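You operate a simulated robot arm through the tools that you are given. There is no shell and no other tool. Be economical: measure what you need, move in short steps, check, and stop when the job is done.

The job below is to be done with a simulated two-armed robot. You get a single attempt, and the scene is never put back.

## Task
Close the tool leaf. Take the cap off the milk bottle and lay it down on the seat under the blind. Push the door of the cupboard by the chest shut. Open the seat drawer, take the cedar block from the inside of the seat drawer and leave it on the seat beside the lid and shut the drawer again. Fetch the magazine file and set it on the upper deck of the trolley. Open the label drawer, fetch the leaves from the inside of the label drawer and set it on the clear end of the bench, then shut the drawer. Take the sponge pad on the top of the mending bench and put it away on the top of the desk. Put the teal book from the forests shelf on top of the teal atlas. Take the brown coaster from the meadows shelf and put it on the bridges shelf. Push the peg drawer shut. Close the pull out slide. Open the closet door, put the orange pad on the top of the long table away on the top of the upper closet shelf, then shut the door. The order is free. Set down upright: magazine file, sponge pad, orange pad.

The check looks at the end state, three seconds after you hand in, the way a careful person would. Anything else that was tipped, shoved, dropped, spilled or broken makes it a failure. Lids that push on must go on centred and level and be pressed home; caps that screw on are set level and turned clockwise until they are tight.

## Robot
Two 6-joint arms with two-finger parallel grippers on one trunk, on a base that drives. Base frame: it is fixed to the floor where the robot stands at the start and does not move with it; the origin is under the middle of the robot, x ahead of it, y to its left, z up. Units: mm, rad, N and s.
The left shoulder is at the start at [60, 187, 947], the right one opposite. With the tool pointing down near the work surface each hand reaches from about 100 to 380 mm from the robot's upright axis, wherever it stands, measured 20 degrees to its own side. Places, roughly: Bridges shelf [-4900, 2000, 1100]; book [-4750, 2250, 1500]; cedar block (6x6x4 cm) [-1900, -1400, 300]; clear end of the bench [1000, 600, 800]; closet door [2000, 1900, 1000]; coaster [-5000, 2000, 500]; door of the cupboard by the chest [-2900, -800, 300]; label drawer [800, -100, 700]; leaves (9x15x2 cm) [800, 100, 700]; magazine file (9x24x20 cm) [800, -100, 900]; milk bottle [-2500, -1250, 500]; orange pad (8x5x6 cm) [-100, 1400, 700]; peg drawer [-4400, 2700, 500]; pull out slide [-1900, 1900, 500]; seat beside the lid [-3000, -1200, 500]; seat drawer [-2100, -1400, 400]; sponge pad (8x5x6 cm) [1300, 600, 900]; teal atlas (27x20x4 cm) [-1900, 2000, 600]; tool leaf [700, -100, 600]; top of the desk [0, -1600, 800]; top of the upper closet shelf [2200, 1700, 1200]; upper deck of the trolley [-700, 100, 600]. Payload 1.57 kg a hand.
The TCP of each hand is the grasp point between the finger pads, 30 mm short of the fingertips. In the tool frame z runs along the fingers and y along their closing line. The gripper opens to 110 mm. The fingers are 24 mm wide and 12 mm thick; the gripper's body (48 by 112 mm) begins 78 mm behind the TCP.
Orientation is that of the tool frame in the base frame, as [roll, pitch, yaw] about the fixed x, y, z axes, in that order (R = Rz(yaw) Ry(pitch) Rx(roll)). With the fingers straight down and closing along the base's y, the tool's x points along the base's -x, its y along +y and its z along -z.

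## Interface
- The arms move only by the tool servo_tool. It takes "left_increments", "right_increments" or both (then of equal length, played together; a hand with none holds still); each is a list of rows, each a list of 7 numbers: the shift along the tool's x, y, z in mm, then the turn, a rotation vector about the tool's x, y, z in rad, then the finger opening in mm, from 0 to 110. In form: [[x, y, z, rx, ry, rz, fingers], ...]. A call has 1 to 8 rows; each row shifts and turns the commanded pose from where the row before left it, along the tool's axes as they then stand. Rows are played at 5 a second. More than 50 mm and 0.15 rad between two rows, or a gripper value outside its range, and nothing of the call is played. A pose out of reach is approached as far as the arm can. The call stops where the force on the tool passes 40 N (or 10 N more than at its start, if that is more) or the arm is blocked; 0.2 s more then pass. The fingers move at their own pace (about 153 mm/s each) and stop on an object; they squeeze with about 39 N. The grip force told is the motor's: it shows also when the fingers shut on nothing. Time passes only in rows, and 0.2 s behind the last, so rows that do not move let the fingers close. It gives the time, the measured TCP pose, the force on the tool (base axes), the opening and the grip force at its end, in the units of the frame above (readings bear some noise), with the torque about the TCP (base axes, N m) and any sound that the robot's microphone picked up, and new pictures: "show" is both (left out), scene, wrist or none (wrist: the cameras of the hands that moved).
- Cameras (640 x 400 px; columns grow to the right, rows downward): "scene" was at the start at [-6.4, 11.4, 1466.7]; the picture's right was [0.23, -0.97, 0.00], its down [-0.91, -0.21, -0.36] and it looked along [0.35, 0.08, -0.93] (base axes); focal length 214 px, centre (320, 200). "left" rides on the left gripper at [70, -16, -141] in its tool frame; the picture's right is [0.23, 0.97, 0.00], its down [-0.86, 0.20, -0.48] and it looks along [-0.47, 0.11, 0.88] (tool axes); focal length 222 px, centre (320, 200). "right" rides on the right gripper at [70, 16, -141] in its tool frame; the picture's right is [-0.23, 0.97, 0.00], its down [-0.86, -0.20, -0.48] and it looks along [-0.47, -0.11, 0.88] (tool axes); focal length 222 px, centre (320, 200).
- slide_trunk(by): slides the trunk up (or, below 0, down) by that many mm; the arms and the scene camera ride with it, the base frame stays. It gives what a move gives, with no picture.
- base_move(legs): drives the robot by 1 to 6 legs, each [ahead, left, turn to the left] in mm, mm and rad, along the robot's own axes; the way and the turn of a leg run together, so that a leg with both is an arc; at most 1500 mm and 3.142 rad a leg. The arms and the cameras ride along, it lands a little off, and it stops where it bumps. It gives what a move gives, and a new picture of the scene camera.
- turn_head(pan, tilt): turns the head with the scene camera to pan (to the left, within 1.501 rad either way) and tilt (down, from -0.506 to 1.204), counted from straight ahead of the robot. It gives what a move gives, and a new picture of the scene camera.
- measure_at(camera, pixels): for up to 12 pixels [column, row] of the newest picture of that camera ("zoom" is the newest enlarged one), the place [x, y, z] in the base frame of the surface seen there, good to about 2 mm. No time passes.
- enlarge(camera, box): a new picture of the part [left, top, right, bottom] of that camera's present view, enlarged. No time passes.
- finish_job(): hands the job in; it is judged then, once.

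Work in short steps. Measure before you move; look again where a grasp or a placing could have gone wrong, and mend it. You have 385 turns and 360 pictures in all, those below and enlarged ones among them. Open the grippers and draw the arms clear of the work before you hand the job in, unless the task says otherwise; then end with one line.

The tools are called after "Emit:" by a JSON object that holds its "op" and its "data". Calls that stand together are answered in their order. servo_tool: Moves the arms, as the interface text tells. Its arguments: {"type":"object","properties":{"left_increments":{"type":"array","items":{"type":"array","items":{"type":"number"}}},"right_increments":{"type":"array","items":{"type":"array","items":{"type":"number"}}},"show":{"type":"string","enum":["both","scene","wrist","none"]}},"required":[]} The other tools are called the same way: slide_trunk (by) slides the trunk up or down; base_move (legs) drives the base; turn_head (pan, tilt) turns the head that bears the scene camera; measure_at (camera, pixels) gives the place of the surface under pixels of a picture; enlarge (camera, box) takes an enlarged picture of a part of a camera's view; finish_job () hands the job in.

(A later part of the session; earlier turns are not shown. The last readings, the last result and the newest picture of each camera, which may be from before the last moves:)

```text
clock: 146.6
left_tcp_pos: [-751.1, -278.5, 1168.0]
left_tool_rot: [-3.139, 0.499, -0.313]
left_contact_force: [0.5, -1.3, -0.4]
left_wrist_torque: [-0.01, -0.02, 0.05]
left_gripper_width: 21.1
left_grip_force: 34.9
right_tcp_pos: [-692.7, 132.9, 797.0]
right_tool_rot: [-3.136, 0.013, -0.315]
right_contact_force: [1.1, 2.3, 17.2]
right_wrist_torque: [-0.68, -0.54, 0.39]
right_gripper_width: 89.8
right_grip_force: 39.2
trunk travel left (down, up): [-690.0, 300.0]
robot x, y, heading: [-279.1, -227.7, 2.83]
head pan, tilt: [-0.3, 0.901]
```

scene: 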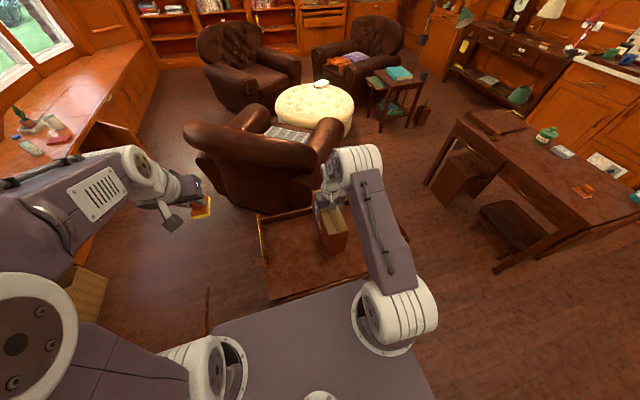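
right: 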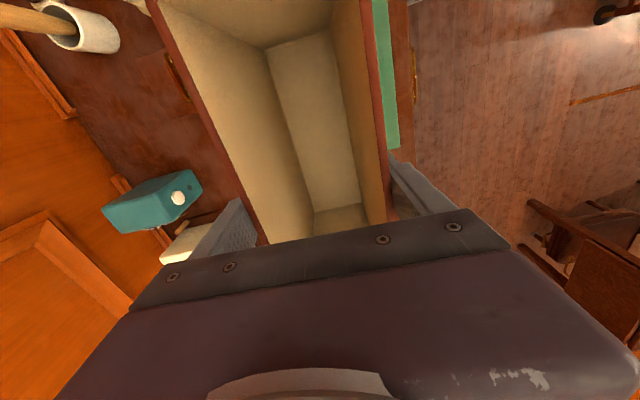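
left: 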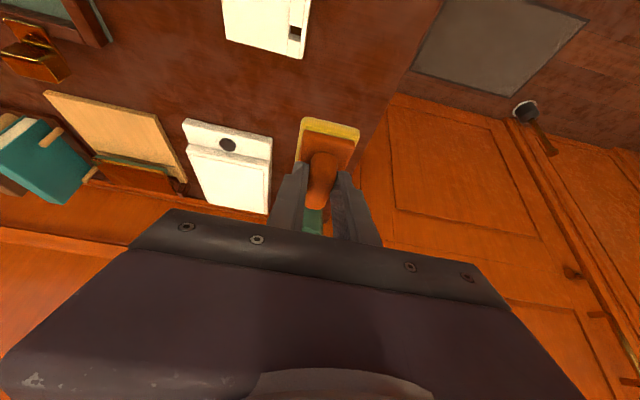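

Touched down at z=797. I release and lift off.

Emit:
{"op": "servo_tool", "data": {"right_increments": [[0, 0, 0, 0, 0, 0, 108], [0, 0, 0, 0, 0, 0, 108], [0, 0, -40, 0, 0, 0, 108], [0, 0, -50, 0, 0, 0, 108], [0, 0, -50, 0, 0, 0, 108]], "show": "wrist"}}

```text
clock: 147.8
left_tcp_pos: [-753.6, -276.1, 1167.4]
left_tool_rot: [-3.138, 0.5, -0.311]
left_contact_force: [0.2, 0.4, -0.4]
left_wrist_torque: [0.02, 0.01, 0.0]
left_gripper_width: 20.7
left_grip_force: 33.9
right_tcp_pos: [-690.7, 132.7, 934.9]
right_tool_rot: [-3.137, 0.007, -0.315]
right_contact_force: [0.0, -0.8, 0.0]
right_wrist_torque: [0.02, 0.02, 0.03]
right_gripper_width: 108.1
right_grip_force: 0.0
trunk travel left (down, up): [-690.0, 300.0]
robot x, y, heading: [-282.2, -228.0, 2.829]
head pan, tilt: [-0.3, 0.901]
```

right: 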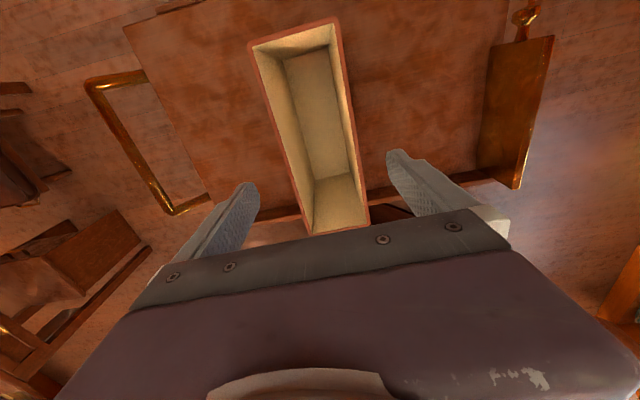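

The file stands well. I back off from the trolley, turn left to face the desk on the −y side, and look.

Emit:
{"op": "base_move", "data": {"legs": [[-220, 0, 0], [0, 0, 1.88]]}}

Emit:
{"op": "turn_head", "data": {"pan": 0, "tilt": 0.5}}

```text
clock: 153.9
left_tcp_pos: [100.4, -737.0, 1165.8]
left_tool_rot: [-3.141, 0.498, 1.525]
left_contact_force: [-0.7, -0.5, -0.9]
left_wrist_torque: [0.03, 0.0, 0.02]
left_gripper_width: 20.7
left_grip_force: 34.7
right_tcp_pos: [-310.9, -785.4, 933.3]
right_tool_rot: [-3.138, 0.009, 1.523]
right_contact_force: [-0.1, -0.9, -0.5]
right_wrist_torque: [0.0, 0.03, 0.01]
right_gripper_width: 108.0
right_grip_force: 0.1
trunk travel left (down, up): [-690.0, 300.0]
robot x, y, heading: [-75.9, -293.2, -1.619]
head pan, tilt: [-0.3, 0.901]
```

scene: 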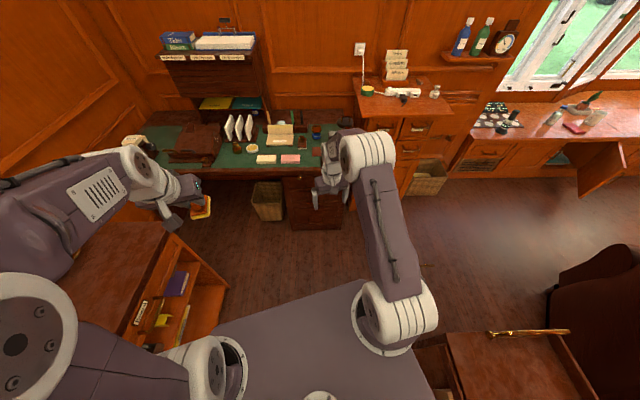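

```text
clock: 154.8
left_tcp_pos: [99.7, -736.8, 1167.2]
left_tool_rot: [3.141, 0.498, 1.526]
left_contact_force: [-0.8, 0.2, -1.1]
left_wrist_torque: [0.05, -0.02, 0.0]
left_gripper_width: 21.1
left_grip_force: 34.5
right_tcp_pos: [-310.4, -783.8, 932.5]
right_tool_rot: [-3.139, 0.009, 1.522]
right_contact_force: [0.0, 0.2, -0.1]
right_wrist_torque: [-0.01, 0.01, -0.01]
right_gripper_width: 108.0
right_grip_force: 0.1
trunk travel left (down, up): [-690.0, 300.0]
robot x, y, heading: [-72.1, -292.7, -1.618]
head pan, tilt: [0.0, 0.499]
```

scene: 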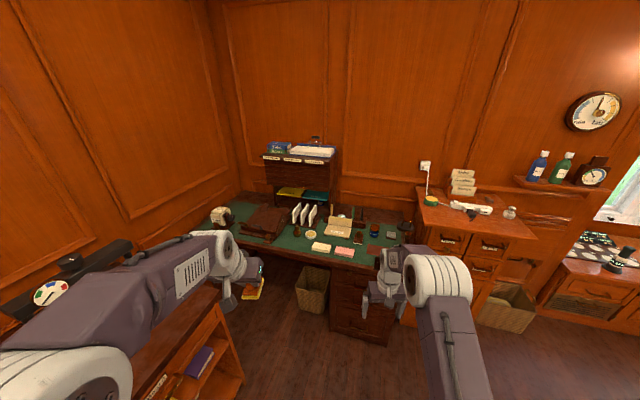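

Desk ahead at (310,230). I enlarge it and measure free spots.

Emit:
{"op": "enlarge", "data": {"camera": "scene", "box": [200, 180, 424, 320]}}

Emit:
{"op": "measure_at", "data": {"camera": "zoom", "pixels": [[280, 180], [300, 170], [200, 175], [230, 195], [480, 190], [500, 170], [40, 130], [400, 225], [520, 220], [590, 150], [330, 215], [270, 200]]}}

```text
2.86 times, centred on (312, 250) of scene
```

zoom: 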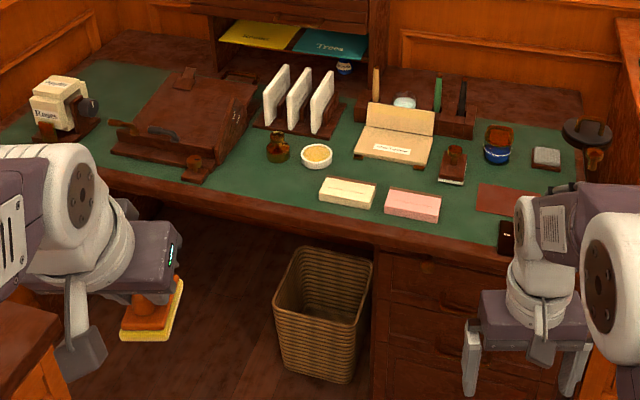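

```text
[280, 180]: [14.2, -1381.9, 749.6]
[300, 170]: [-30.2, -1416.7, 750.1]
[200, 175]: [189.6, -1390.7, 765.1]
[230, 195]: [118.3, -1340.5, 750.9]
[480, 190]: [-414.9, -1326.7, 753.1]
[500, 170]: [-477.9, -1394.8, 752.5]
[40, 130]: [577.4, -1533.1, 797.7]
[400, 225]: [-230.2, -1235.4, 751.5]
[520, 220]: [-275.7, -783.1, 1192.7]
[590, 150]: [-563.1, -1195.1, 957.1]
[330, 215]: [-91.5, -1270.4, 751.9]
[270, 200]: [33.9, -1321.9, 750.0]
```

The desk top (z 750) is free around (75,−1360). I retract the right hand, drive ahead 590 mm and then lower the pad with the left arm.

Emit:
{"op": "servo_tool", "data": {"right_increments": [[45, 0, -20, 0, 0, 0, 60], [45, 0, -20, 0, 0, 0, 60], [45, 0, -20, 0, 0, 0, 60]], "show": "none"}}

Emit:
{"op": "base_move", "data": {"legs": [[590, 0, 0]]}}

Emit:
{"op": "enlarge", "data": {"camera": "left", "box": [0, 0, 640, 400]}}

```text
clock: 155.6
left_tcp_pos: [100.8, -735.3, 1166.6]
left_tool_rot: [3.141, 0.499, 1.525]
left_contact_force: [-0.5, -0.1, -0.8]
left_wrist_torque: [0.03, 0.0, -0.01]
left_gripper_width: 21.0
left_grip_force: 35.0
right_tcp_pos: [-303.1, -649.1, 991.8]
right_tool_rot: [-3.137, 0.01, 1.521]
right_contact_force: [0.1, 0.5, 0.6]
right_wrist_torque: [-0.01, -0.02, -0.02]
right_gripper_width: 59.8
right_grip_force: 0.0
trunk travel left (down, up): [-690.0, 300.0]
robot x, y, heading: [-71.5, -295.4, -1.615]
head pan, tilt: [0.0, 0.499]
```

```text
clock: 158.9
left_tcp_pos: [69.6, -1324.0, 1166.8]
left_tool_rot: [-3.14, 0.497, 1.519]
left_contact_force: [-0.2, -0.2, -0.8]
left_wrist_torque: [0.01, 0.0, -0.02]
left_gripper_width: 21.1
left_grip_force: 34.6
right_tcp_pos: [-334.1, -1234.7, 990.9]
right_tool_rot: [-3.136, 0.01, 1.516]
right_contact_force: [0.1, -0.3, 0.4]
right_wrist_torque: [0.02, -0.03, 0.03]
right_gripper_width: 60.0
right_grip_force: 0.1
trunk travel left (down, up): [-690.0, 300.0]
robot x, y, heading: [-98.3, -877.9, -1.623]
head pan, tilt: [0.0, 0.499]
```

scene: 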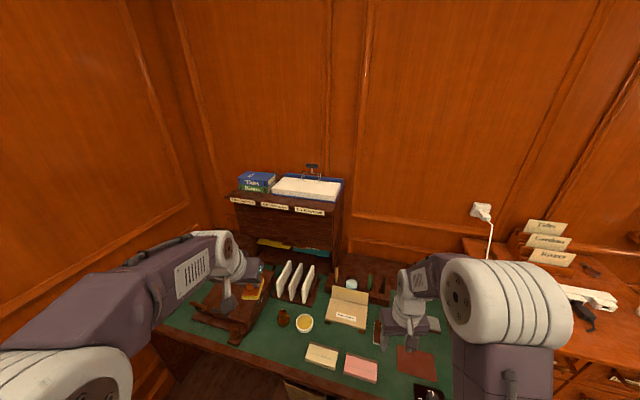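

```text
1.00 times, centred on (320, 200) of left
```

zoom: 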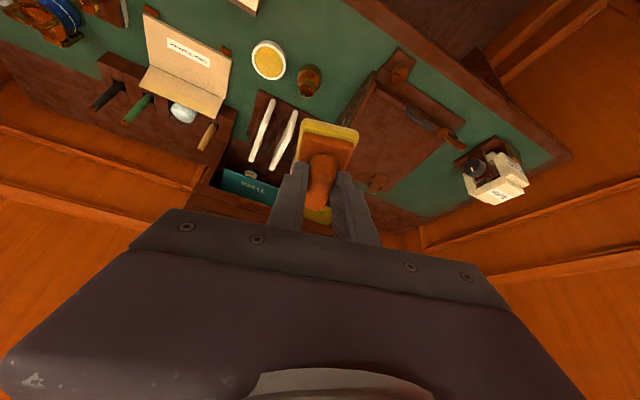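

I measure the free green area near (345,50) and the bottle/press edges in the wrist view.

Emit:
{"op": "measure_at", "data": {"camera": "left", "pixels": [[330, 40], [350, 60], [310, 30], [308, 85], [390, 62], [345, 105], [380, 45], [365, 15], [340, 10], [270, 20]]}}

```text
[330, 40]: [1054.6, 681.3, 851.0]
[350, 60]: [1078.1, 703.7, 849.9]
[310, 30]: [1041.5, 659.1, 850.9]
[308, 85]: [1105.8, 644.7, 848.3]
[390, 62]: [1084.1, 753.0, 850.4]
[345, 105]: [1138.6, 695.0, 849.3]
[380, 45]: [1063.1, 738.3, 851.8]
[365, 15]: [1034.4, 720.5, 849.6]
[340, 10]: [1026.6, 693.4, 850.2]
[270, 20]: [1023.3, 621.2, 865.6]
```

Those came from an old picture; I use the zoom picture instead.

Emit:
{"op": "measure_at", "data": {"camera": "zoom", "pixels": [[330, 40], [350, 60], [310, 30], [308, 75], [395, 62], [345, 105], [380, 45], [365, 15], [340, 10], [270, 60], [300, 50], [340, 75]]}}

```text
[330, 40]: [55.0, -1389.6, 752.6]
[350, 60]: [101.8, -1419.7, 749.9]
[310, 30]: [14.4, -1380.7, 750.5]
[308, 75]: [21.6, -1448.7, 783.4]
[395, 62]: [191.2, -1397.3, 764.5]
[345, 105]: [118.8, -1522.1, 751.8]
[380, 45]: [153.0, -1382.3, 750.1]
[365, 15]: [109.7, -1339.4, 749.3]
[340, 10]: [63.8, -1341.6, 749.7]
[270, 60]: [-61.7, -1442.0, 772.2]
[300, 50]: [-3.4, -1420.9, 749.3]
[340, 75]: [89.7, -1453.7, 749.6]
```

Target spot (85,−1385). I move the pad over it and descend to ~20 mm above.

Emit:
{"op": "servo_tool", "data": {"left_increments": [[-39.5, 9, 21.6, 0, 0, 0, 0], [11.5, 9, 33.6, 0, 0, 0, 0], [23.9, 0, 43.9, 0, 0, 0, 0], [23.9, 0, 43.9, 0, 0, 0, 0], [23.9, 0, 43.9, 0, 0, 0, 0], [23.9, 0, 43.9, 0, 0, 0, 0], [23.9, 0, 43.9, 0, 0, 0, 0], [23.9, 0, 43.9, 0, 0, 0, 0]], "show": "both"}}

```text
clock: 160.7
left_tcp_pos: [108.0, -1375.0, 869.4]
left_tool_rot: [-3.126, 0.492, 1.521]
left_contact_force: [-0.4, -0.1, -1.5]
left_wrist_torque: [0.01, 0.02, 0.02]
left_gripper_width: 21.1
left_grip_force: 34.3
left hand out of reach, approached as far as the arm can: row 5, 6, 7, 8
right_tcp_pos: [-332.8, -1237.5, 991.7]
right_tool_rot: [-3.136, 0.007, 1.516]
right_contact_force: [0.6, 0.0, 0.1]
right_wrist_torque: [0.03, 0.0, -0.01]
right_gripper_width: 60.0
right_grip_force: 0.1
trunk travel left (down, up): [-690.0, 300.0]
robot x, y, heading: [-97.0, -876.3, -1.623]
head pan, tilt: [0.0, 0.499]
```

scene: 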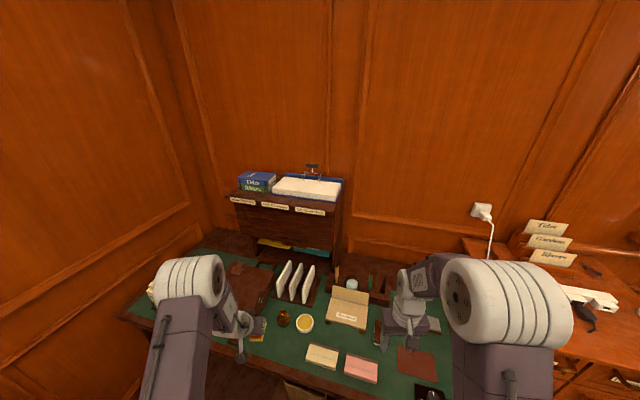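
left: 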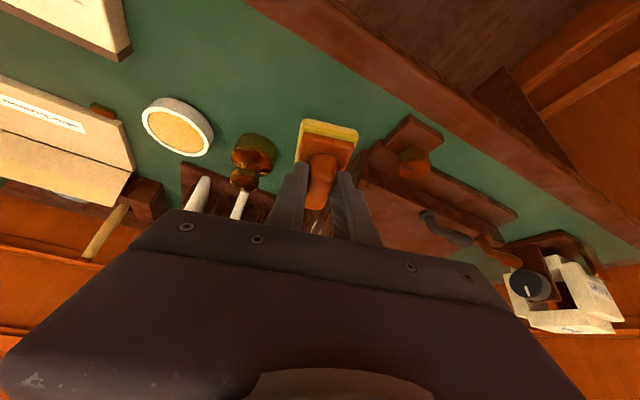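

Arm limit at z≈869. I shift 22 mm right, then lower the trunk for the remainder.

Emit:
{"op": "servo_tool", "data": {"left_increments": [[0, -22, 0, -0.015, 0, 0, 0], [0, 0, 0, 0, 0, 0, 0]], "show": "none"}}

Emit:
{"op": "slide_trunk", "data": {"by": -45}}

Emit:
{"op": "enlarge", "data": {"camera": "left", "box": [160, 60, 480, 260]}}

```text
clock: 161.3
left_tcp_pos: [106.6, -1374.1, 870.5]
left_tool_rot: [-3.125, 0.494, 1.523]
left_contact_force: [0.2, 0.3, 0.1]
left_wrist_torque: [0.01, 0.0, 0.04]
left_gripper_width: 20.9
left_grip_force: 34.1
left hand out of reach, approached as far as the arm can: row 1
right_tcp_pos: [-333.8, -1235.5, 990.9]
right_tool_rot: [-3.138, 0.008, 1.517]
right_contact_force: [-0.3, -0.2, -0.2]
right_wrist_torque: [-0.01, 0.02, 0.0]
right_gripper_width: 60.2
right_grip_force: 0.1
trunk travel left (down, up): [-690.0, 300.0]
robot x, y, heading: [-99.8, -876.7, -1.624]
head pan, tilt: [0.0, 0.499]
```

```text
clock: 162.2
left_tcp_pos: [107.3, -1374.8, 825.2]
left_tool_rot: [-3.124, 0.494, 1.522]
left_contact_force: [-0.3, 0.5, -1.3]
left_wrist_torque: [0.01, 0.0, 0.01]
left_gripper_width: 21.0
left_grip_force: 34.6
right_tcp_pos: [-333.3, -1234.5, 946.1]
right_tool_rot: [-3.139, 0.009, 1.518]
right_contact_force: [0.1, 0.9, 0.2]
right_wrist_torque: [0.0, -0.01, 0.01]
right_gripper_width: 59.9
right_grip_force: 0.0
trunk travel left (down, up): [-645.0, 345.0]
robot x, y, heading: [-98.3, -880.0, -1.622]
head pan, tilt: [0.0, 0.499]
```

```text
2.00 times, centred on (320, 160) of left
```

zoom: 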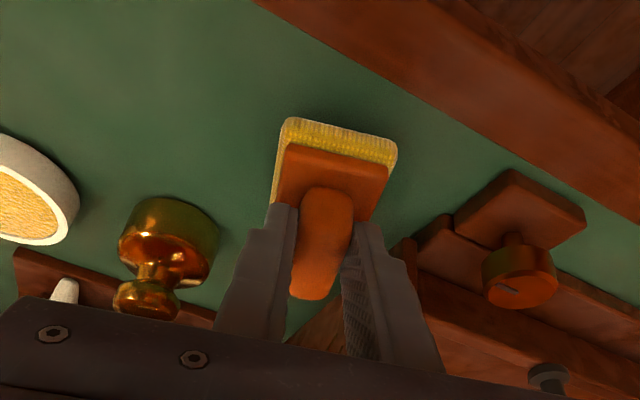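

The pad is a bit close to the press; I shift the base 25 mm right, and then lower 13 mm.

Emit:
{"op": "base_move", "data": {"legs": [[0, -25, 0]]}}

Emit:
{"op": "slide_trunk", "data": {"by": -12}}

Emit:
{"op": "slide_trunk", "data": {"by": -3}}

```text
clock: 163.0
left_tcp_pos: [83.8, -1374.1, 825.8]
left_tool_rot: [-3.123, 0.494, 1.524]
left_contact_force: [0.6, 0.2, -0.6]
left_wrist_torque: [0.03, -0.02, -0.03]
left_gripper_width: 21.3
left_grip_force: 33.7
right_tcp_pos: [-356.0, -1234.8, 947.3]
right_tool_rot: [-3.136, 0.009, 1.516]
right_contact_force: [-0.1, -0.5, 0.0]
right_wrist_torque: [0.0, 0.01, 0.01]
right_gripper_width: 60.1
right_grip_force: 0.0
trunk travel left (down, up): [-645.0, 345.0]
robot x, y, heading: [-124.9, -881.6, -1.622]
head pan, tilt: [0.0, 0.499]
```

scene: 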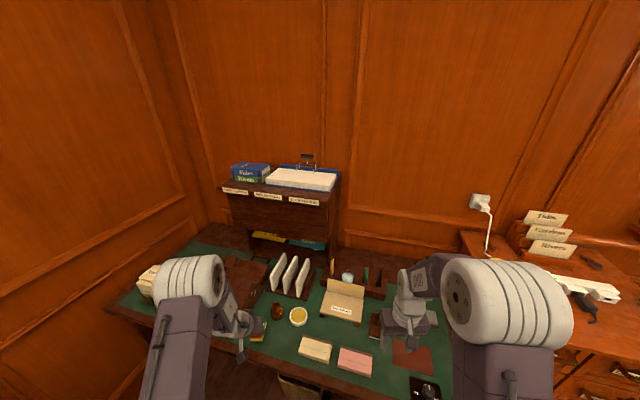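

```text
clock: 163.6
left_tcp_pos: [82.7, -1373.9, 813.6]
left_tool_rot: [-3.125, 0.495, 1.522]
left_contact_force: [-0.2, 1.3, -0.7]
left_wrist_torque: [-0.02, -0.01, 0.0]
left_gripper_width: 20.9
left_grip_force: 34.4
right_tcp_pos: [-359.1, -1235.0, 934.5]
right_tool_rot: [-3.139, 0.009, 1.518]
right_contact_force: [0.3, -0.1, 0.1]
right_wrist_torque: [0.01, -0.01, -0.01]
right_gripper_width: 59.9
right_grip_force: 0.0
trunk travel left (down, up): [-633.0, 357.0]
robot x, y, heading: [-124.9, -875.9, -1.621]
head pan, tilt: [0.0, 0.499]
```

```text
clock: 164.1
left_tcp_pos: [82.7, -1373.3, 811.6]
left_tool_rot: [-3.126, 0.495, 1.521]
left_contact_force: [-0.5, -0.4, -1.3]
left_wrist_torque: [0.03, -0.03, 0.02]
left_gripper_width: 21.0
left_grip_force: 34.6
right_tcp_pos: [-358.3, -1233.4, 930.5]
right_tool_rot: [-3.139, 0.008, 1.516]
right_contact_force: [-0.2, 0.1, 0.6]
right_wrist_torque: [-0.01, 0.02, 0.01]
right_gripper_width: 60.1
right_grip_force: 0.0
trunk travel left (down, up): [-630.0, 360.0]
robot x, y, heading: [-127.3, -879.2, -1.619]
head pan, tilt: [0.0, 0.499]
```

Not yet touching; two more millimetres at a time.

Emit:
{"op": "slide_trunk", "data": {"by": -2}}

Emit:
{"op": "slide_trunk", "data": {"by": -1.5}}

```text
clock: 164.7
left_tcp_pos: [83.6, -1372.2, 809.4]
left_tool_rot: [-3.125, 0.496, 1.521]
left_contact_force: [-0.6, 1.4, 8.5]
left_wrist_torque: [-0.42, -0.17, 0.04]
left_gripper_width: 20.8
left_grip_force: 34.0
right_tcp_pos: [-358.7, -1233.3, 929.2]
right_tool_rot: [-3.137, 0.009, 1.517]
right_contact_force: [0.3, 0.0, 0.7]
right_wrist_torque: [0.02, 0.0, 0.0]
right_gripper_width: 59.9
right_grip_force: 0.1
trunk travel left (down, up): [-628.0, 362.0]
robot x, y, heading: [-121.0, -879.6, -1.621]
head pan, tilt: [0.0, 0.499]
```

```text
clock: 165.2
left_tcp_pos: [82.2, -1373.2, 810.3]
left_tool_rot: [-3.128, 0.501, 1.522]
left_contact_force: [0.9, 0.7, 18.5]
left_wrist_torque: [-0.7, -0.38, 0.0]
left_gripper_width: 20.9
left_grip_force: 34.0
right_tcp_pos: [-359.4, -1231.1, 928.2]
right_tool_rot: [-3.137, 0.01, 1.518]
right_contact_force: [-0.3, -0.6, 0.6]
right_wrist_torque: [0.01, -0.02, 0.0]
right_gripper_width: 59.7
right_grip_force: 0.1
trunk travel left (down, up): [-626.0, 363.0]
robot x, y, heading: [-122.3, -876.4, -1.621]
head pan, tilt: [0.0, 0.499]
```

Contact. I open slightly (to 45) and raise the trunk 120 mm straight up.

Emit:
{"op": "servo_tool", "data": {"left_increments": [[0, 0, 0, 0, 0, 0, 45], [0, 0, 0, 0, 0, 0, 45]], "show": "none"}}

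Emit:
{"op": "slide_trunk", "data": {"by": 200}}

Emit:
{"op": "enlarge", "data": {"camera": "left", "box": [0, 0, 640, 400]}}

```text
clock: 165.8
left_tcp_pos: [82.7, -1372.7, 806.7]
left_tool_rot: [-3.124, 0.493, 1.522]
left_contact_force: [-0.1, -0.1, 0.1]
left_wrist_torque: [-0.04, -0.02, -0.01]
left_gripper_width: 45.0
left_grip_force: 0.1
right_tcp_pos: [-360.1, -1232.9, 927.4]
right_tool_rot: [-3.138, 0.009, 1.517]
right_contact_force: [0.2, 0.2, 0.3]
right_wrist_torque: [-0.03, -0.03, -0.02]
right_gripper_width: 59.9
right_grip_force: 0.0
trunk travel left (down, up): [-626.0, 363.0]
robot x, y, heading: [-122.9, -874.3, -1.622]
head pan, tilt: [0.0, 0.499]
```

```text
clock: 167.9
left_tcp_pos: [83.9, -1374.2, 1007.9]
left_tool_rot: [-3.125, 0.494, 1.524]
left_contact_force: [-0.3, 0.5, 0.1]
left_wrist_torque: [-0.01, 0.02, -0.02]
left_gripper_width: 44.9
left_grip_force: 0.0
right_tcp_pos: [-358.4, -1234.0, 1126.6]
right_tool_rot: [-3.14, 0.007, 1.517]
right_contact_force: [0.5, 1.0, 0.0]
right_wrist_torque: [0.0, 0.0, -0.01]
right_gripper_width: 60.0
right_grip_force: 0.0
trunk travel left (down, up): [-827.0, 163.0]
robot x, y, heading: [-124.8, -881.0, -1.623]
head pan, tilt: [0.0, 0.499]
```

```text
1.00 times, centred on (320, 200) of left
```

zoom: 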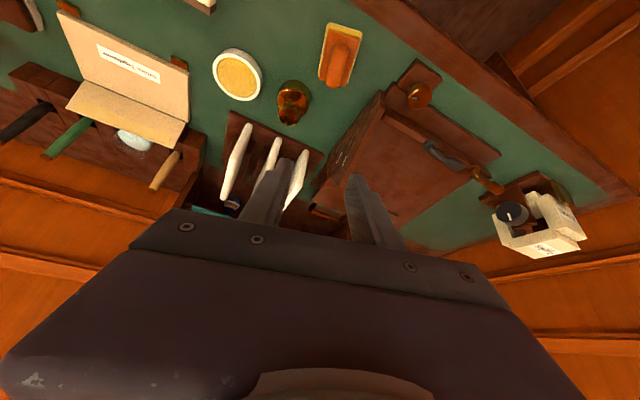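

The sponge pad is on the desk, upright. I straighten the left hand, back away and turn west toward the window seat.

Emit:
{"op": "servo_tool", "data": {"left_increments": [[0, 0, -30, 0, 0.1, 0, 60], [30, 0, -30, 0, 0.1, 0, 60], [30, 0, -20, 0, 0.1, 0, 60], [30, 0, -20, 0, 0.1, 0, 60], [30, 0, 0, 0, 0.095, 0, 60]], "show": "none"}}

Emit:
{"op": "base_move", "data": {"legs": [[-250, 0, 0], [0, 0, -1.52]]}}

```text
clock: 169.1
left_tcp_pos: [84.6, -1247.5, 1058.5]
left_tool_rot: [-3.102, 0.062, 1.509]
left_contact_force: [-0.3, -0.8, -0.6]
left_wrist_torque: [-0.02, 0.02, -0.01]
left_gripper_width: 60.2
left_grip_force: 0.1
left hand out of reach, approached as far as the arm can: row 2, 3
right_tcp_pos: [-356.8, -1233.1, 1128.8]
right_tool_rot: [-3.138, 0.007, 1.516]
right_contact_force: [0.3, 0.5, 0.3]
right_wrist_torque: [0.0, -0.07, 0.06]
right_gripper_width: 60.1
right_grip_force: 0.0
trunk travel left (down, up): [-827.0, 163.0]
robot x, y, heading: [-125.0, -878.5, -1.621]
head pan, tilt: [0.0, 0.499]
```

```text
clock: 174.7
left_tcp_pos: [-470.3, -851.3, 1058.2]
left_tool_rot: [-3.103, 0.063, -0.012]
left_contact_force: [0.1, 0.0, -1.1]
left_wrist_torque: [0.02, 0.03, -0.02]
left_gripper_width: 60.1
left_grip_force: 0.1
right_tcp_pos: [-479.3, -408.2, 1127.7]
right_tool_rot: [-3.14, 0.008, -0.005]
right_contact_force: [0.2, -0.2, -0.8]
right_wrist_torque: [0.01, 0.0, 0.04]
right_gripper_width: 59.9
right_grip_force: 0.1
trunk travel left (down, up): [-827.0, 163.0]
robot x, y, heading: [-110.3, -623.9, 3.142]
head pan, tilt: [0.0, 0.499]
```

scene: 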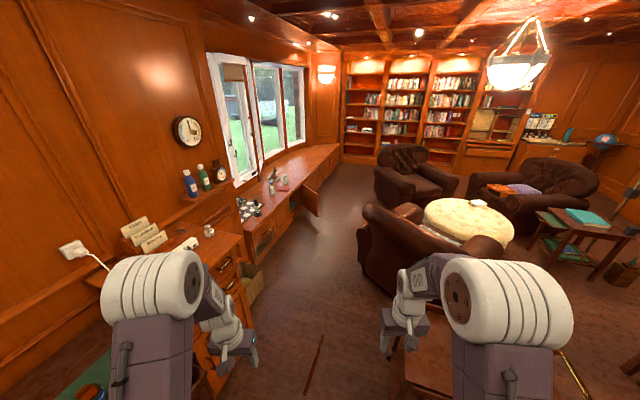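

I enlarge the window seat area.

Emit:
{"op": "enlarge", "data": {"camera": "scene", "box": [190, 130, 350, 290]}}

Emit:
{"op": "enlarge", "data": {"camera": "scene", "box": [190, 30, 350, 130]}}

Emit:
{"op": "measure_at", "data": {"camera": "scene", "pixels": [[310, 195], [272, 188], [250, 210], [285, 183], [255, 242], [300, 170], [275, 175], [320, 155], [370, 260], [330, 230]]}}

```text
2.50 times, centred on (270, 210) of scene
```

zoom: 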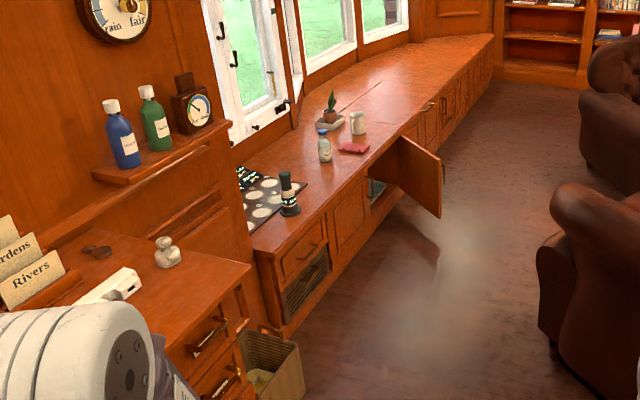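

```text
4.00 times, centred on (270, 80) of scene
```

zoom: 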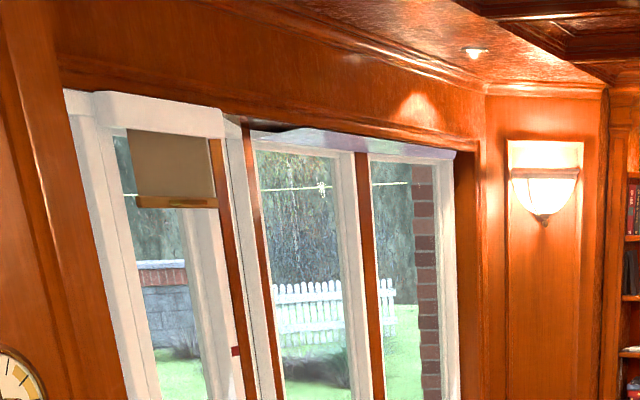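

```text
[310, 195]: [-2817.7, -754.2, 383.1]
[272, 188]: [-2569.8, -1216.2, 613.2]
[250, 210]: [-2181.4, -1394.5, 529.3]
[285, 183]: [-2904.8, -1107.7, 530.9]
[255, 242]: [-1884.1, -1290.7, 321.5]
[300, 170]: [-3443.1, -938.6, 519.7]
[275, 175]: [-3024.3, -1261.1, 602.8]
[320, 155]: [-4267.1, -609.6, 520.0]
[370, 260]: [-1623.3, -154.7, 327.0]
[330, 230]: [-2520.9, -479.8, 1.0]
```

The seat runs parallel to the bench axis. I turn to run along it, shift toward it and drive west 1500 mm.

Emit:
{"op": "base_move", "data": {"legs": [[0, 0, -0.314], [0, 310, 0], [1480, 0, 0]]}}

Emit:
{"op": "turn_head", "data": {"pan": 1.2, "tilt": 0.6}}

```text
clock: 184.6
left_tcp_pos: [-2002.1, -557.3, 1057.9]
left_tool_rot: [-3.103, 0.062, -0.332]
left_contact_force: [0.2, -0.6, 0.1]
left_wrist_torque: [0.0, 0.02, 0.02]
left_gripper_width: 59.8
left_grip_force: 0.0
right_tcp_pos: [-1870.7, -133.3, 1127.8]
right_tool_rot: [-3.138, 0.008, -0.324]
right_contact_force: [0.3, -0.1, 0.2]
right_wrist_torque: [-0.01, 0.04, -0.01]
right_gripper_width: 59.7
right_grip_force: 0.0
trunk travel left (down, up): [-827.0, 163.0]
robot x, y, heading: [-1594.4, -453.3, 2.815]
head pan, tilt: [0.0, 0.499]
```

scene: 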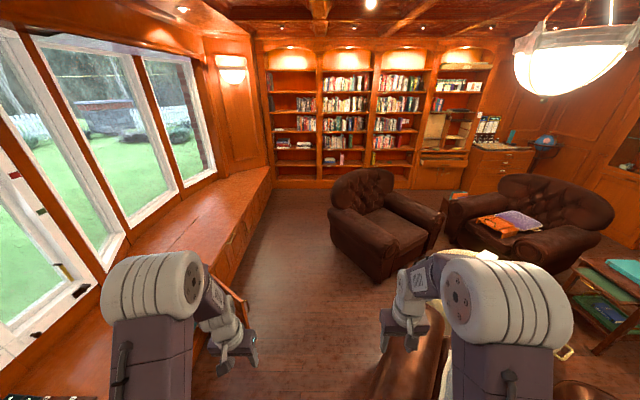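

```text
clock: 186.0
left_tcp_pos: [-2003.3, -557.3, 1058.3]
left_tool_rot: [-3.102, 0.063, -0.332]
left_contact_force: [0.3, 0.9, -0.6]
left_wrist_torque: [0.01, -0.02, 0.0]
left_gripper_width: 60.0
left_grip_force: 0.0
right_tcp_pos: [-1870.8, -132.6, 1128.4]
right_tool_rot: [-3.138, 0.008, -0.323]
right_contact_force: [-0.5, 0.7, -0.5]
right_wrist_torque: [-0.01, -0.03, 0.01]
right_gripper_width: 59.9
right_grip_force: 0.1
trunk travel left (down, up): [-827.0, 163.0]
robot x, y, heading: [-1589.7, -453.5, 2.816]
head pan, tilt: [1.201, 0.6]
```

scene: 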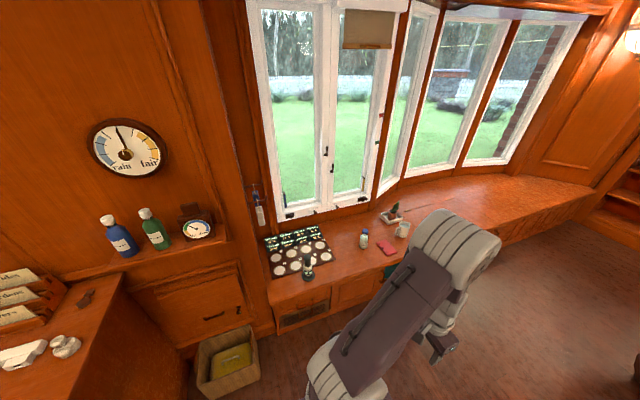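

I see the blind above the second casement at (370,30). I measure the blind, bottle, board and seat.

Emit:
{"op": "enlarge", "data": {"camera": "scene", "box": [250, 180, 430, 340]}}

Emit:
{"op": "measure_at", "data": {"camera": "scene", "pixels": [[348, 30], [392, 32], [364, 238], [403, 228], [388, 248], [395, 215], [305, 270], [330, 245], [345, 235], [380, 225], [340, 280], [272, 295]]}}

```text
2.50 times, centred on (340, 260) of scene
```

zoom: 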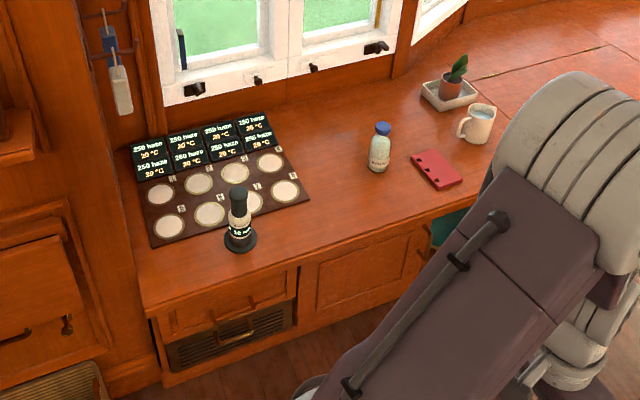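

```text
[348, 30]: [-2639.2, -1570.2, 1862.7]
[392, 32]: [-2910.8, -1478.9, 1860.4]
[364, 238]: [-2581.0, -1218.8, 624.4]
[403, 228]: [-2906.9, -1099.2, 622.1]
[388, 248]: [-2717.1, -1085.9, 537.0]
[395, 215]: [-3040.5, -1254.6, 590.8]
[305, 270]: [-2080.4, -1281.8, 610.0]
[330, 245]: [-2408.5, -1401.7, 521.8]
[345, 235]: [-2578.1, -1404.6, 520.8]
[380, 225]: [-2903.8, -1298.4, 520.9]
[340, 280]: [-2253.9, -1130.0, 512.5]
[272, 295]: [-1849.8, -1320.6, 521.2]
```

Blind spans u 2025–2311; free seat there behind the red book. I shift toward the seat 130 mm and turn to face it.

Emit:
{"op": "base_move", "data": {"legs": [[0, 130, 0], [0, 0, 1.582]]}}

Emit:
{"op": "turn_head", "data": {"pan": -0.1, "tilt": 0.75}}

```text
clock: 191.2
left_tcp_pos: [-1515.3, -985.2, 1059.4]
left_tool_rot: [-3.102, 0.063, 1.271]
left_contact_force: [1.2, -0.1, -0.2]
left_wrist_torque: [0.01, 0.02, -0.01]
left_gripper_width: 60.0
left_grip_force: 0.1
right_tcp_pos: [-1942.4, -866.6, 1127.6]
right_tool_rot: [-3.138, 0.008, 1.277]
right_contact_force: [-0.1, -0.4, -0.7]
right_wrist_torque: [-0.03, -0.02, 0.0]
right_gripper_width: 59.8
right_grip_force: 0.0
trunk travel left (down, up): [-827.0, 163.0]
robot x, y, heading: [-1629.4, -577.6, -1.86]
head pan, tilt: [1.201, 0.6]
```

scene: 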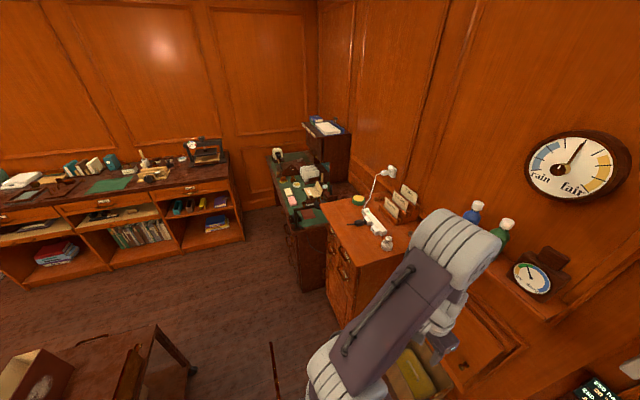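

```text
clock: 192.7
left_tcp_pos: [-1513.9, -983.1, 1059.0]
left_tool_rot: [-3.103, 0.062, 1.271]
left_contact_force: [0.8, -0.1, -0.4]
left_wrist_torque: [0.0, -0.03, -0.02]
left_gripper_width: 59.9
left_grip_force: 0.0
right_tcp_pos: [-1942.3, -867.0, 1127.9]
right_tool_rot: [-3.137, 0.01, 1.278]
right_contact_force: [-0.3, 0.5, -0.2]
right_wrist_torque: [-0.02, 0.0, 0.01]
right_gripper_width: 60.1
right_grip_force: 0.1
trunk travel left (down, up): [-827.0, 163.0]
robot x, y, heading: [-1632.6, -576.6, -1.863]
head pan, tilt: [-0.099, 0.75]
```

scene: 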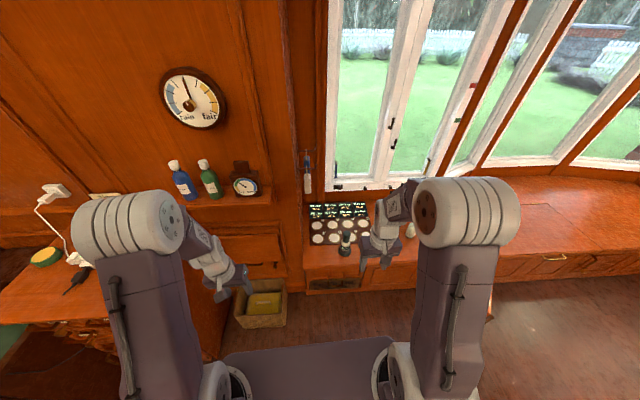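

I move right 230 mm, correct heading, and lower the trunk 400 to view the seat drawer.

Emit:
{"op": "base_move", "data": {"legs": [[0, -230, -0.022]]}}

Emit:
{"op": "slide_trunk", "data": {"by": -300}}

Emit:
{"op": "turn_head", "data": {"pan": 0.0, "tilt": 0.7}}

Emit:
{"op": "enlarge", "data": {"camera": "scene", "box": [200, 150, 440, 300]}}

```text
clock: 194.4
left_tcp_pos: [-1739.0, -920.5, 1058.6]
left_tool_rot: [-3.1, 0.062, 1.249]
left_contact_force: [-0.7, -0.8, 0.8]
left_wrist_torque: [0.03, -0.04, -0.02]
left_gripper_width: 60.1
left_grip_force: 0.0
right_tcp_pos: [-2163.8, -791.8, 1128.9]
right_tool_rot: [-3.138, 0.009, 1.255]
right_contact_force: [-0.2, 0.4, 0.0]
right_wrist_torque: [-0.01, 0.02, 0.0]
right_gripper_width: 59.8
right_grip_force: 0.0
trunk travel left (down, up): [-827.0, 163.0]
robot x, y, heading: [-1844.4, -510.2, -1.88]
head pan, tilt: [-0.099, 0.75]
```

scene: 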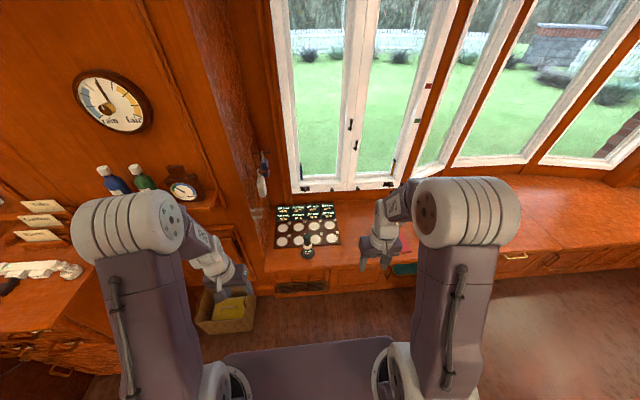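

```text
clock: 197.4
left_tcp_pos: [-1740.2, -920.2, 759.3]
left_tool_rot: [-3.105, 0.063, 1.248]
left_contact_force: [0.7, 0.6, -0.3]
left_wrist_torque: [0.02, 0.01, -0.04]
left_gripper_width: 59.9
left_grip_force: 0.0
right_tcp_pos: [-2166.0, -791.3, 828.8]
right_tool_rot: [-3.139, 0.009, 1.254]
right_contact_force: [0.4, -0.6, -0.2]
right_wrist_torque: [0.01, 0.0, 0.01]
right_gripper_width: 60.0
right_grip_force: 0.0
trunk travel left (down, up): [-527.0, 463.0]
robot x, y, heading: [-1845.8, -506.3, -1.885]
head pan, tilt: [-0.099, 0.75]
```

```text
clock: 198.0
left_tcp_pos: [-1742.1, -920.4, 757.6]
left_tool_rot: [-3.103, 0.065, 1.246]
left_contact_force: [0.3, 0.4, -0.3]
left_wrist_torque: [0.02, 0.03, 0.03]
left_gripper_width: 60.1
left_grip_force: 0.0
right_tcp_pos: [-2166.4, -791.7, 827.6]
right_tool_rot: [-3.138, 0.007, 1.256]
right_contact_force: [-0.6, -0.8, 0.2]
right_wrist_torque: [0.0, 0.01, -0.02]
right_gripper_width: 59.8
right_grip_force: 0.1
trunk travel left (down, up): [-527.0, 463.0]
robot x, y, heading: [-1846.6, -508.6, -1.883]
head pan, tilt: [0.0, 0.7]
```

scene: 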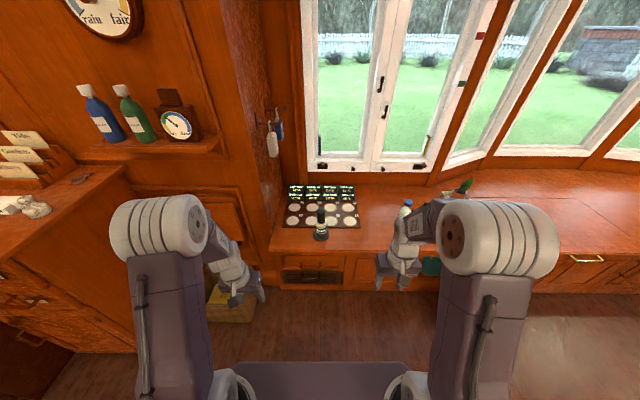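

```text
2.67 times, centred on (320, 225) of scene
```

zoom: 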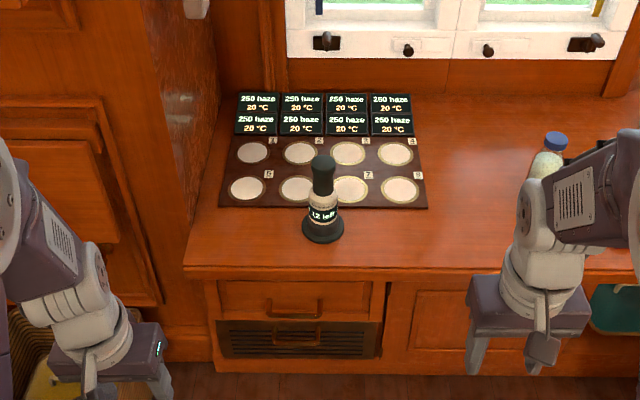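

Two handles: upper drawer (295,307) and lower grille (297,335). I measure them and the overhang.

Emit:
{"op": "measure_at", "data": {"camera": "zoom", "pixels": [[295, 314], [270, 308], [320, 305], [297, 343], [275, 337], [245, 290], [350, 300], [240, 330], [360, 350], [295, 275], [295, 266], [225, 355]]}}

```text
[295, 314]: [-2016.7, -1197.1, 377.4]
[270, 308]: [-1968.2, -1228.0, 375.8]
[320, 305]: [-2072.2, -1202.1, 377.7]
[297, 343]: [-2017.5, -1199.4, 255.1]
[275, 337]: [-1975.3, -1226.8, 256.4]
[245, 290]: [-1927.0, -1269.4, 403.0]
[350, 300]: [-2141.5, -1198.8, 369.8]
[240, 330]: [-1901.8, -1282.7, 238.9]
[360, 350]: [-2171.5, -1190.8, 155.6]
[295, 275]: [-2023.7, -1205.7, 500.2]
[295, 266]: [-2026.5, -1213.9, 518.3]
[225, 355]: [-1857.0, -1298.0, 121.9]
```

The drawer handle bar is at v≈1762, z 376, beneath an overhang, so I need a level hand. I extend the left hand and pitch it level (above the seat), as before.

Emit:
{"op": "servo_tool", "data": {"left_increments": [[-45, 0, 0, -0.039, 0.063, 0, 60], [-45, 0, 0, 0, 0, 0, 60], [-45, 0, 0, 0, 0, 0, 60], [-45, 0, 0, 0, -0.14, 0, 60], [0, 0, 0, 0, -0.145, 0, 60], [0, 0, 0, 0, -0.145, 0, 60], [0, 0, 0, 0, -0.145, 0, 60], [0, 0, 0, 0, -0.145, 0, 60]], "show": "none"}}

Emit:
{"op": "servo_tool", "data": {"left_increments": [[0, 0, 0, 0, -0.145, 0, 60], [0, 0, 0, 0, -0.145, 0, 60], [0, 0, 0, 0, -0.145, 0, 60], [0, 0, 0, 0, -0.145, 0, 60], [0, 0, 0, 0, -0.145, 0, 60], [0, 0, 0, 0, -0.125, 0, 60]], "show": "none"}}

```text
clock: 199.8
left_tcp_pos: [-1798.5, -1089.6, 761.2]
left_tool_rot: [3.14, 0.722, 1.249]
left_contact_force: [0.6, 0.0, -0.3]
left_wrist_torque: [0.01, 0.03, 0.01]
left_gripper_width: 60.0
left_grip_force: 0.0
left hand out of reach, approached as far as the arm can: row 7
right_tcp_pos: [-2166.0, -791.1, 828.4]
right_tool_rot: [-3.139, 0.01, 1.255]
right_contact_force: [0.5, 0.1, -0.6]
right_wrist_torque: [0.0, -0.03, -0.01]
right_gripper_width: 60.1
right_grip_force: 0.1
trunk travel left (down, up): [-527.0, 463.0]
robot x, y, heading: [-1846.0, -510.5, -1.884]
head pan, tilt: [0.0, 0.7]
```

```text
clock: 201.2
left_tcp_pos: [-1841.1, -1303.2, 862.4]
left_tool_rot: [3.096, 1.565, 1.2]
left_contact_force: [-0.7, 0.0, 0.5]
left_wrist_torque: [-0.02, -0.02, 0.0]
left_gripper_width: 60.1
left_grip_force: 0.0
left hand out of reach, approached as far as the arm can: row 2, 3, 4, 5, 6
right_tcp_pos: [-2165.1, -792.6, 826.6]
right_tool_rot: [-3.137, 0.007, 1.254]
right_contact_force: [-0.3, 0.3, 0.2]
right_wrist_torque: [0.05, 0.01, -0.03]
right_gripper_width: 59.9
right_grip_force: 0.0
trunk travel left (down, up): [-527.0, 463.0]
robot x, y, heading: [-1851.7, -509.5, -1.884]
head pan, tilt: [0.0, 0.7]
```

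Level is reached stretched out (fwd ≈750, z ≈ shoulder height). I roll the hand so the jaws close vertically.

Emit:
{"op": "servo_tool", "data": {"left_increments": [[0, 0, 0, 0, 0, -0.15, 60], [0, 0, 0, 0, 0, -0.15, 60], [0, 0, 0, 0, 0, -0.15, 60], [0, 0, 0, 0, 0, -0.15, 60], [0, 0, 0, 0, 0, -0.15, 60], [0, 0, 0, 0, 0, -0.15, 60], [0, 0, 0, 0, 0, -0.15, 60], [0, 0, 0, 0, 0, -0.15, 60]], "show": "none"}}

Emit:
{"op": "servo_tool", "data": {"left_increments": [[0, 0, 0, 0, 0, -0.15, 60], [0, 0, 0, 0, 0, -0.15, 60], [0, 0, 0, 0, 0, -0.07, 60]], "show": "wrist"}}

```text
clock: 203.0
left_tcp_pos: [-1842.7, -1302.8, 863.4]
left_tool_rot: [-1.576, 0.37, 2.817]
left_contact_force: [-0.4, -0.7, -0.3]
left_wrist_torque: [-0.03, 0.01, -0.01]
left_gripper_width: 60.1
left_grip_force: 0.0
right_tcp_pos: [-2165.5, -791.7, 827.7]
right_tool_rot: [-3.138, 0.008, 1.253]
right_contact_force: [-0.2, 0.6, 0.1]
right_wrist_torque: [0.01, -0.03, -0.01]
right_gripper_width: 59.8
right_grip_force: 0.2
trunk travel left (down, up): [-527.0, 463.0]
robot x, y, heading: [-1849.9, -508.4, -1.884]
head pan, tilt: [0.0, 0.7]
```

```text
clock: 203.8
left_tcp_pos: [-1840.4, -1302.7, 863.0]
left_tool_rot: [-1.574, -0.001, 2.817]
left_contact_force: [-0.4, -1.7, -0.3]
left_wrist_torque: [0.02, -0.01, -0.02]
left_gripper_width: 59.9
left_grip_force: 0.1
right_tcp_pos: [-2165.6, -792.2, 828.0]
right_tool_rot: [-3.137, 0.007, 1.254]
right_contact_force: [0.1, -0.7, -0.5]
right_wrist_torque: [0.01, 0.0, 0.0]
right_gripper_width: 59.9
right_grip_force: 0.1
trunk travel left (down, up): [-527.0, 463.0]
robot x, y, heading: [-1849.3, -505.8, -1.882]
head pan, tilt: [0.0, 0.7]
```

left: 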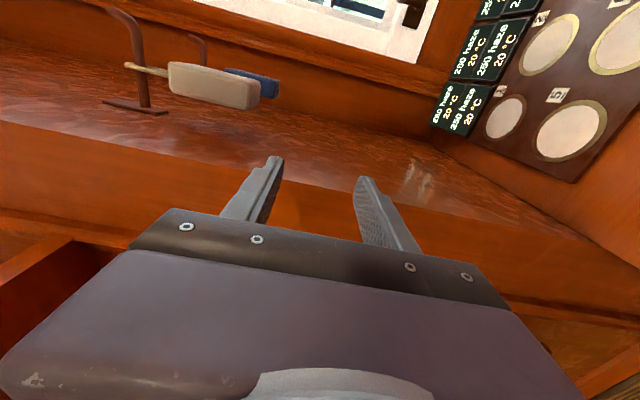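

Now I back 130, shift right 200, and lower the trunk 486 to bring the hand to handle height.

Emit:
{"op": "base_move", "data": {"legs": [[-130, 0, 0], [0, -200, 0]]}}

Emit:
{"op": "slide_trunk", "data": {"by": -300}}

Emit:
{"op": "slide_trunk", "data": {"by": -186}}

Emit:
{"op": "turn_head", "data": {"pan": 0.3, "tilt": 0.4}}

Emit:
{"op": "enlarge", "data": {"camera": "left", "box": [0, 0, 640, 400]}}

```text
clock: 204.9
left_tcp_pos: [-1815.5, -1244.9, 862.7]
left_tool_rot: [-1.575, 0.002, 2.825]
left_contact_force: [0.6, -0.4, -0.4]
left_wrist_torque: [-0.01, 0.02, -0.02]
left_gripper_width: 59.9
left_grip_force: 0.0
right_tcp_pos: [-2143.0, -737.3, 828.8]
right_tool_rot: [-3.137, 0.009, 1.262]
right_contact_force: [0.7, 0.2, 0.0]
right_wrist_torque: [0.01, 0.02, 0.02]
right_gripper_width: 60.3
right_grip_force: 0.1
trunk travel left (down, up): [-527.0, 463.0]
robot x, y, heading: [-1826.1, -457.5, -1.873]
head pan, tilt: [0.0, 0.7]
stopped in leg 1: the robot was blocked; the commanded pose is now the measured one
```

scene: 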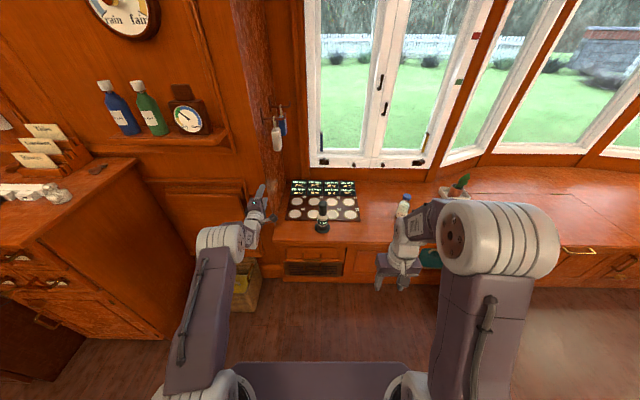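

```text
clock: 207.9
left_tcp_pos: [-1816.3, -1246.9, 563.7]
left_tool_rot: [-1.576, 0.001, 2.824]
left_contact_force: [0.8, 0.0, 0.2]
left_wrist_torque: [-0.01, 0.0, -0.02]
left_gripper_width: 60.2
left_grip_force: 0.1
right_tcp_pos: [-2144.0, -737.2, 527.6]
right_tool_rot: [-3.138, 0.007, 1.263]
right_contact_force: [-0.1, -0.4, -0.6]
right_wrist_torque: [0.01, -0.02, -0.02]
right_gripper_width: 59.8
right_grip_force: 0.0
trunk travel left (down, up): [-227.0, 763.0]
robot x, y, heading: [-1829.8, -453.1, -1.879]
head pan, tilt: [0.0, 0.7]
```

```text
clock: 209.9
left_tcp_pos: [-1816.5, -1247.0, 376.8]
left_tool_rot: [-1.576, 0.002, 2.823]
left_contact_force: [-0.5, -0.5, -0.3]
left_wrist_torque: [0.04, 0.0, -0.02]
left_gripper_width: 60.2
left_grip_force: 0.2
right_tcp_pos: [-2143.4, -738.2, 341.1]
right_tool_rot: [-3.139, 0.006, 1.262]
right_contact_force: [0.1, 0.5, -0.4]
right_wrist_torque: [0.0, 0.02, 0.01]
right_gripper_width: 59.9
right_grip_force: 0.0
trunk travel left (down, up): [-41.0, 949.0]
robot x, y, heading: [-1831.2, -452.6, -1.878]
head pan, tilt: [0.0, 0.7]
```

```text
clock: 210.8
left_tcp_pos: [-1816.2, -1245.9, 375.8]
left_tool_rot: [-1.577, 0.001, 2.824]
left_contact_force: [0.4, -0.2, 0.3]
left_wrist_torque: [0.02, 0.0, 0.01]
left_gripper_width: 60.1
left_grip_force: 0.1
right_tcp_pos: [-2143.0, -739.0, 342.2]
right_tool_rot: [-3.139, 0.009, 1.261]
right_contact_force: [0.7, 0.5, 0.2]
right_wrist_torque: [-0.01, -0.01, 0.0]
right_gripper_width: 60.2
right_grip_force: 0.0
trunk travel left (down, up): [-41.0, 949.0]
robot x, y, heading: [-1829.2, -454.1, -1.877]
head pan, tilt: [0.3, 0.4]
```

scene: 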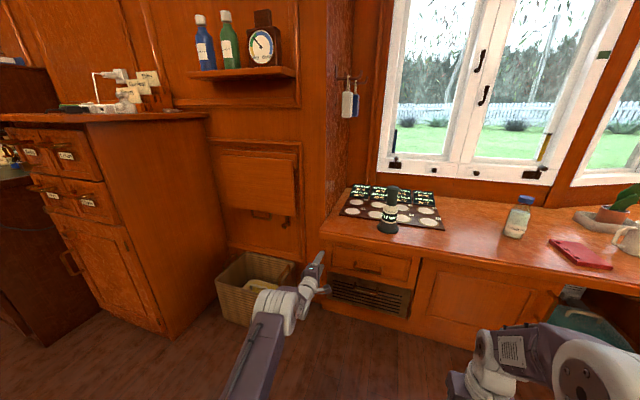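

```text
1.00 times, centred on (320, 200) of left
```

zoom: 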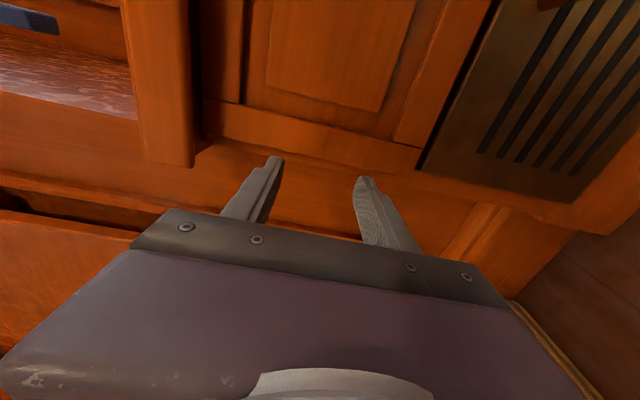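

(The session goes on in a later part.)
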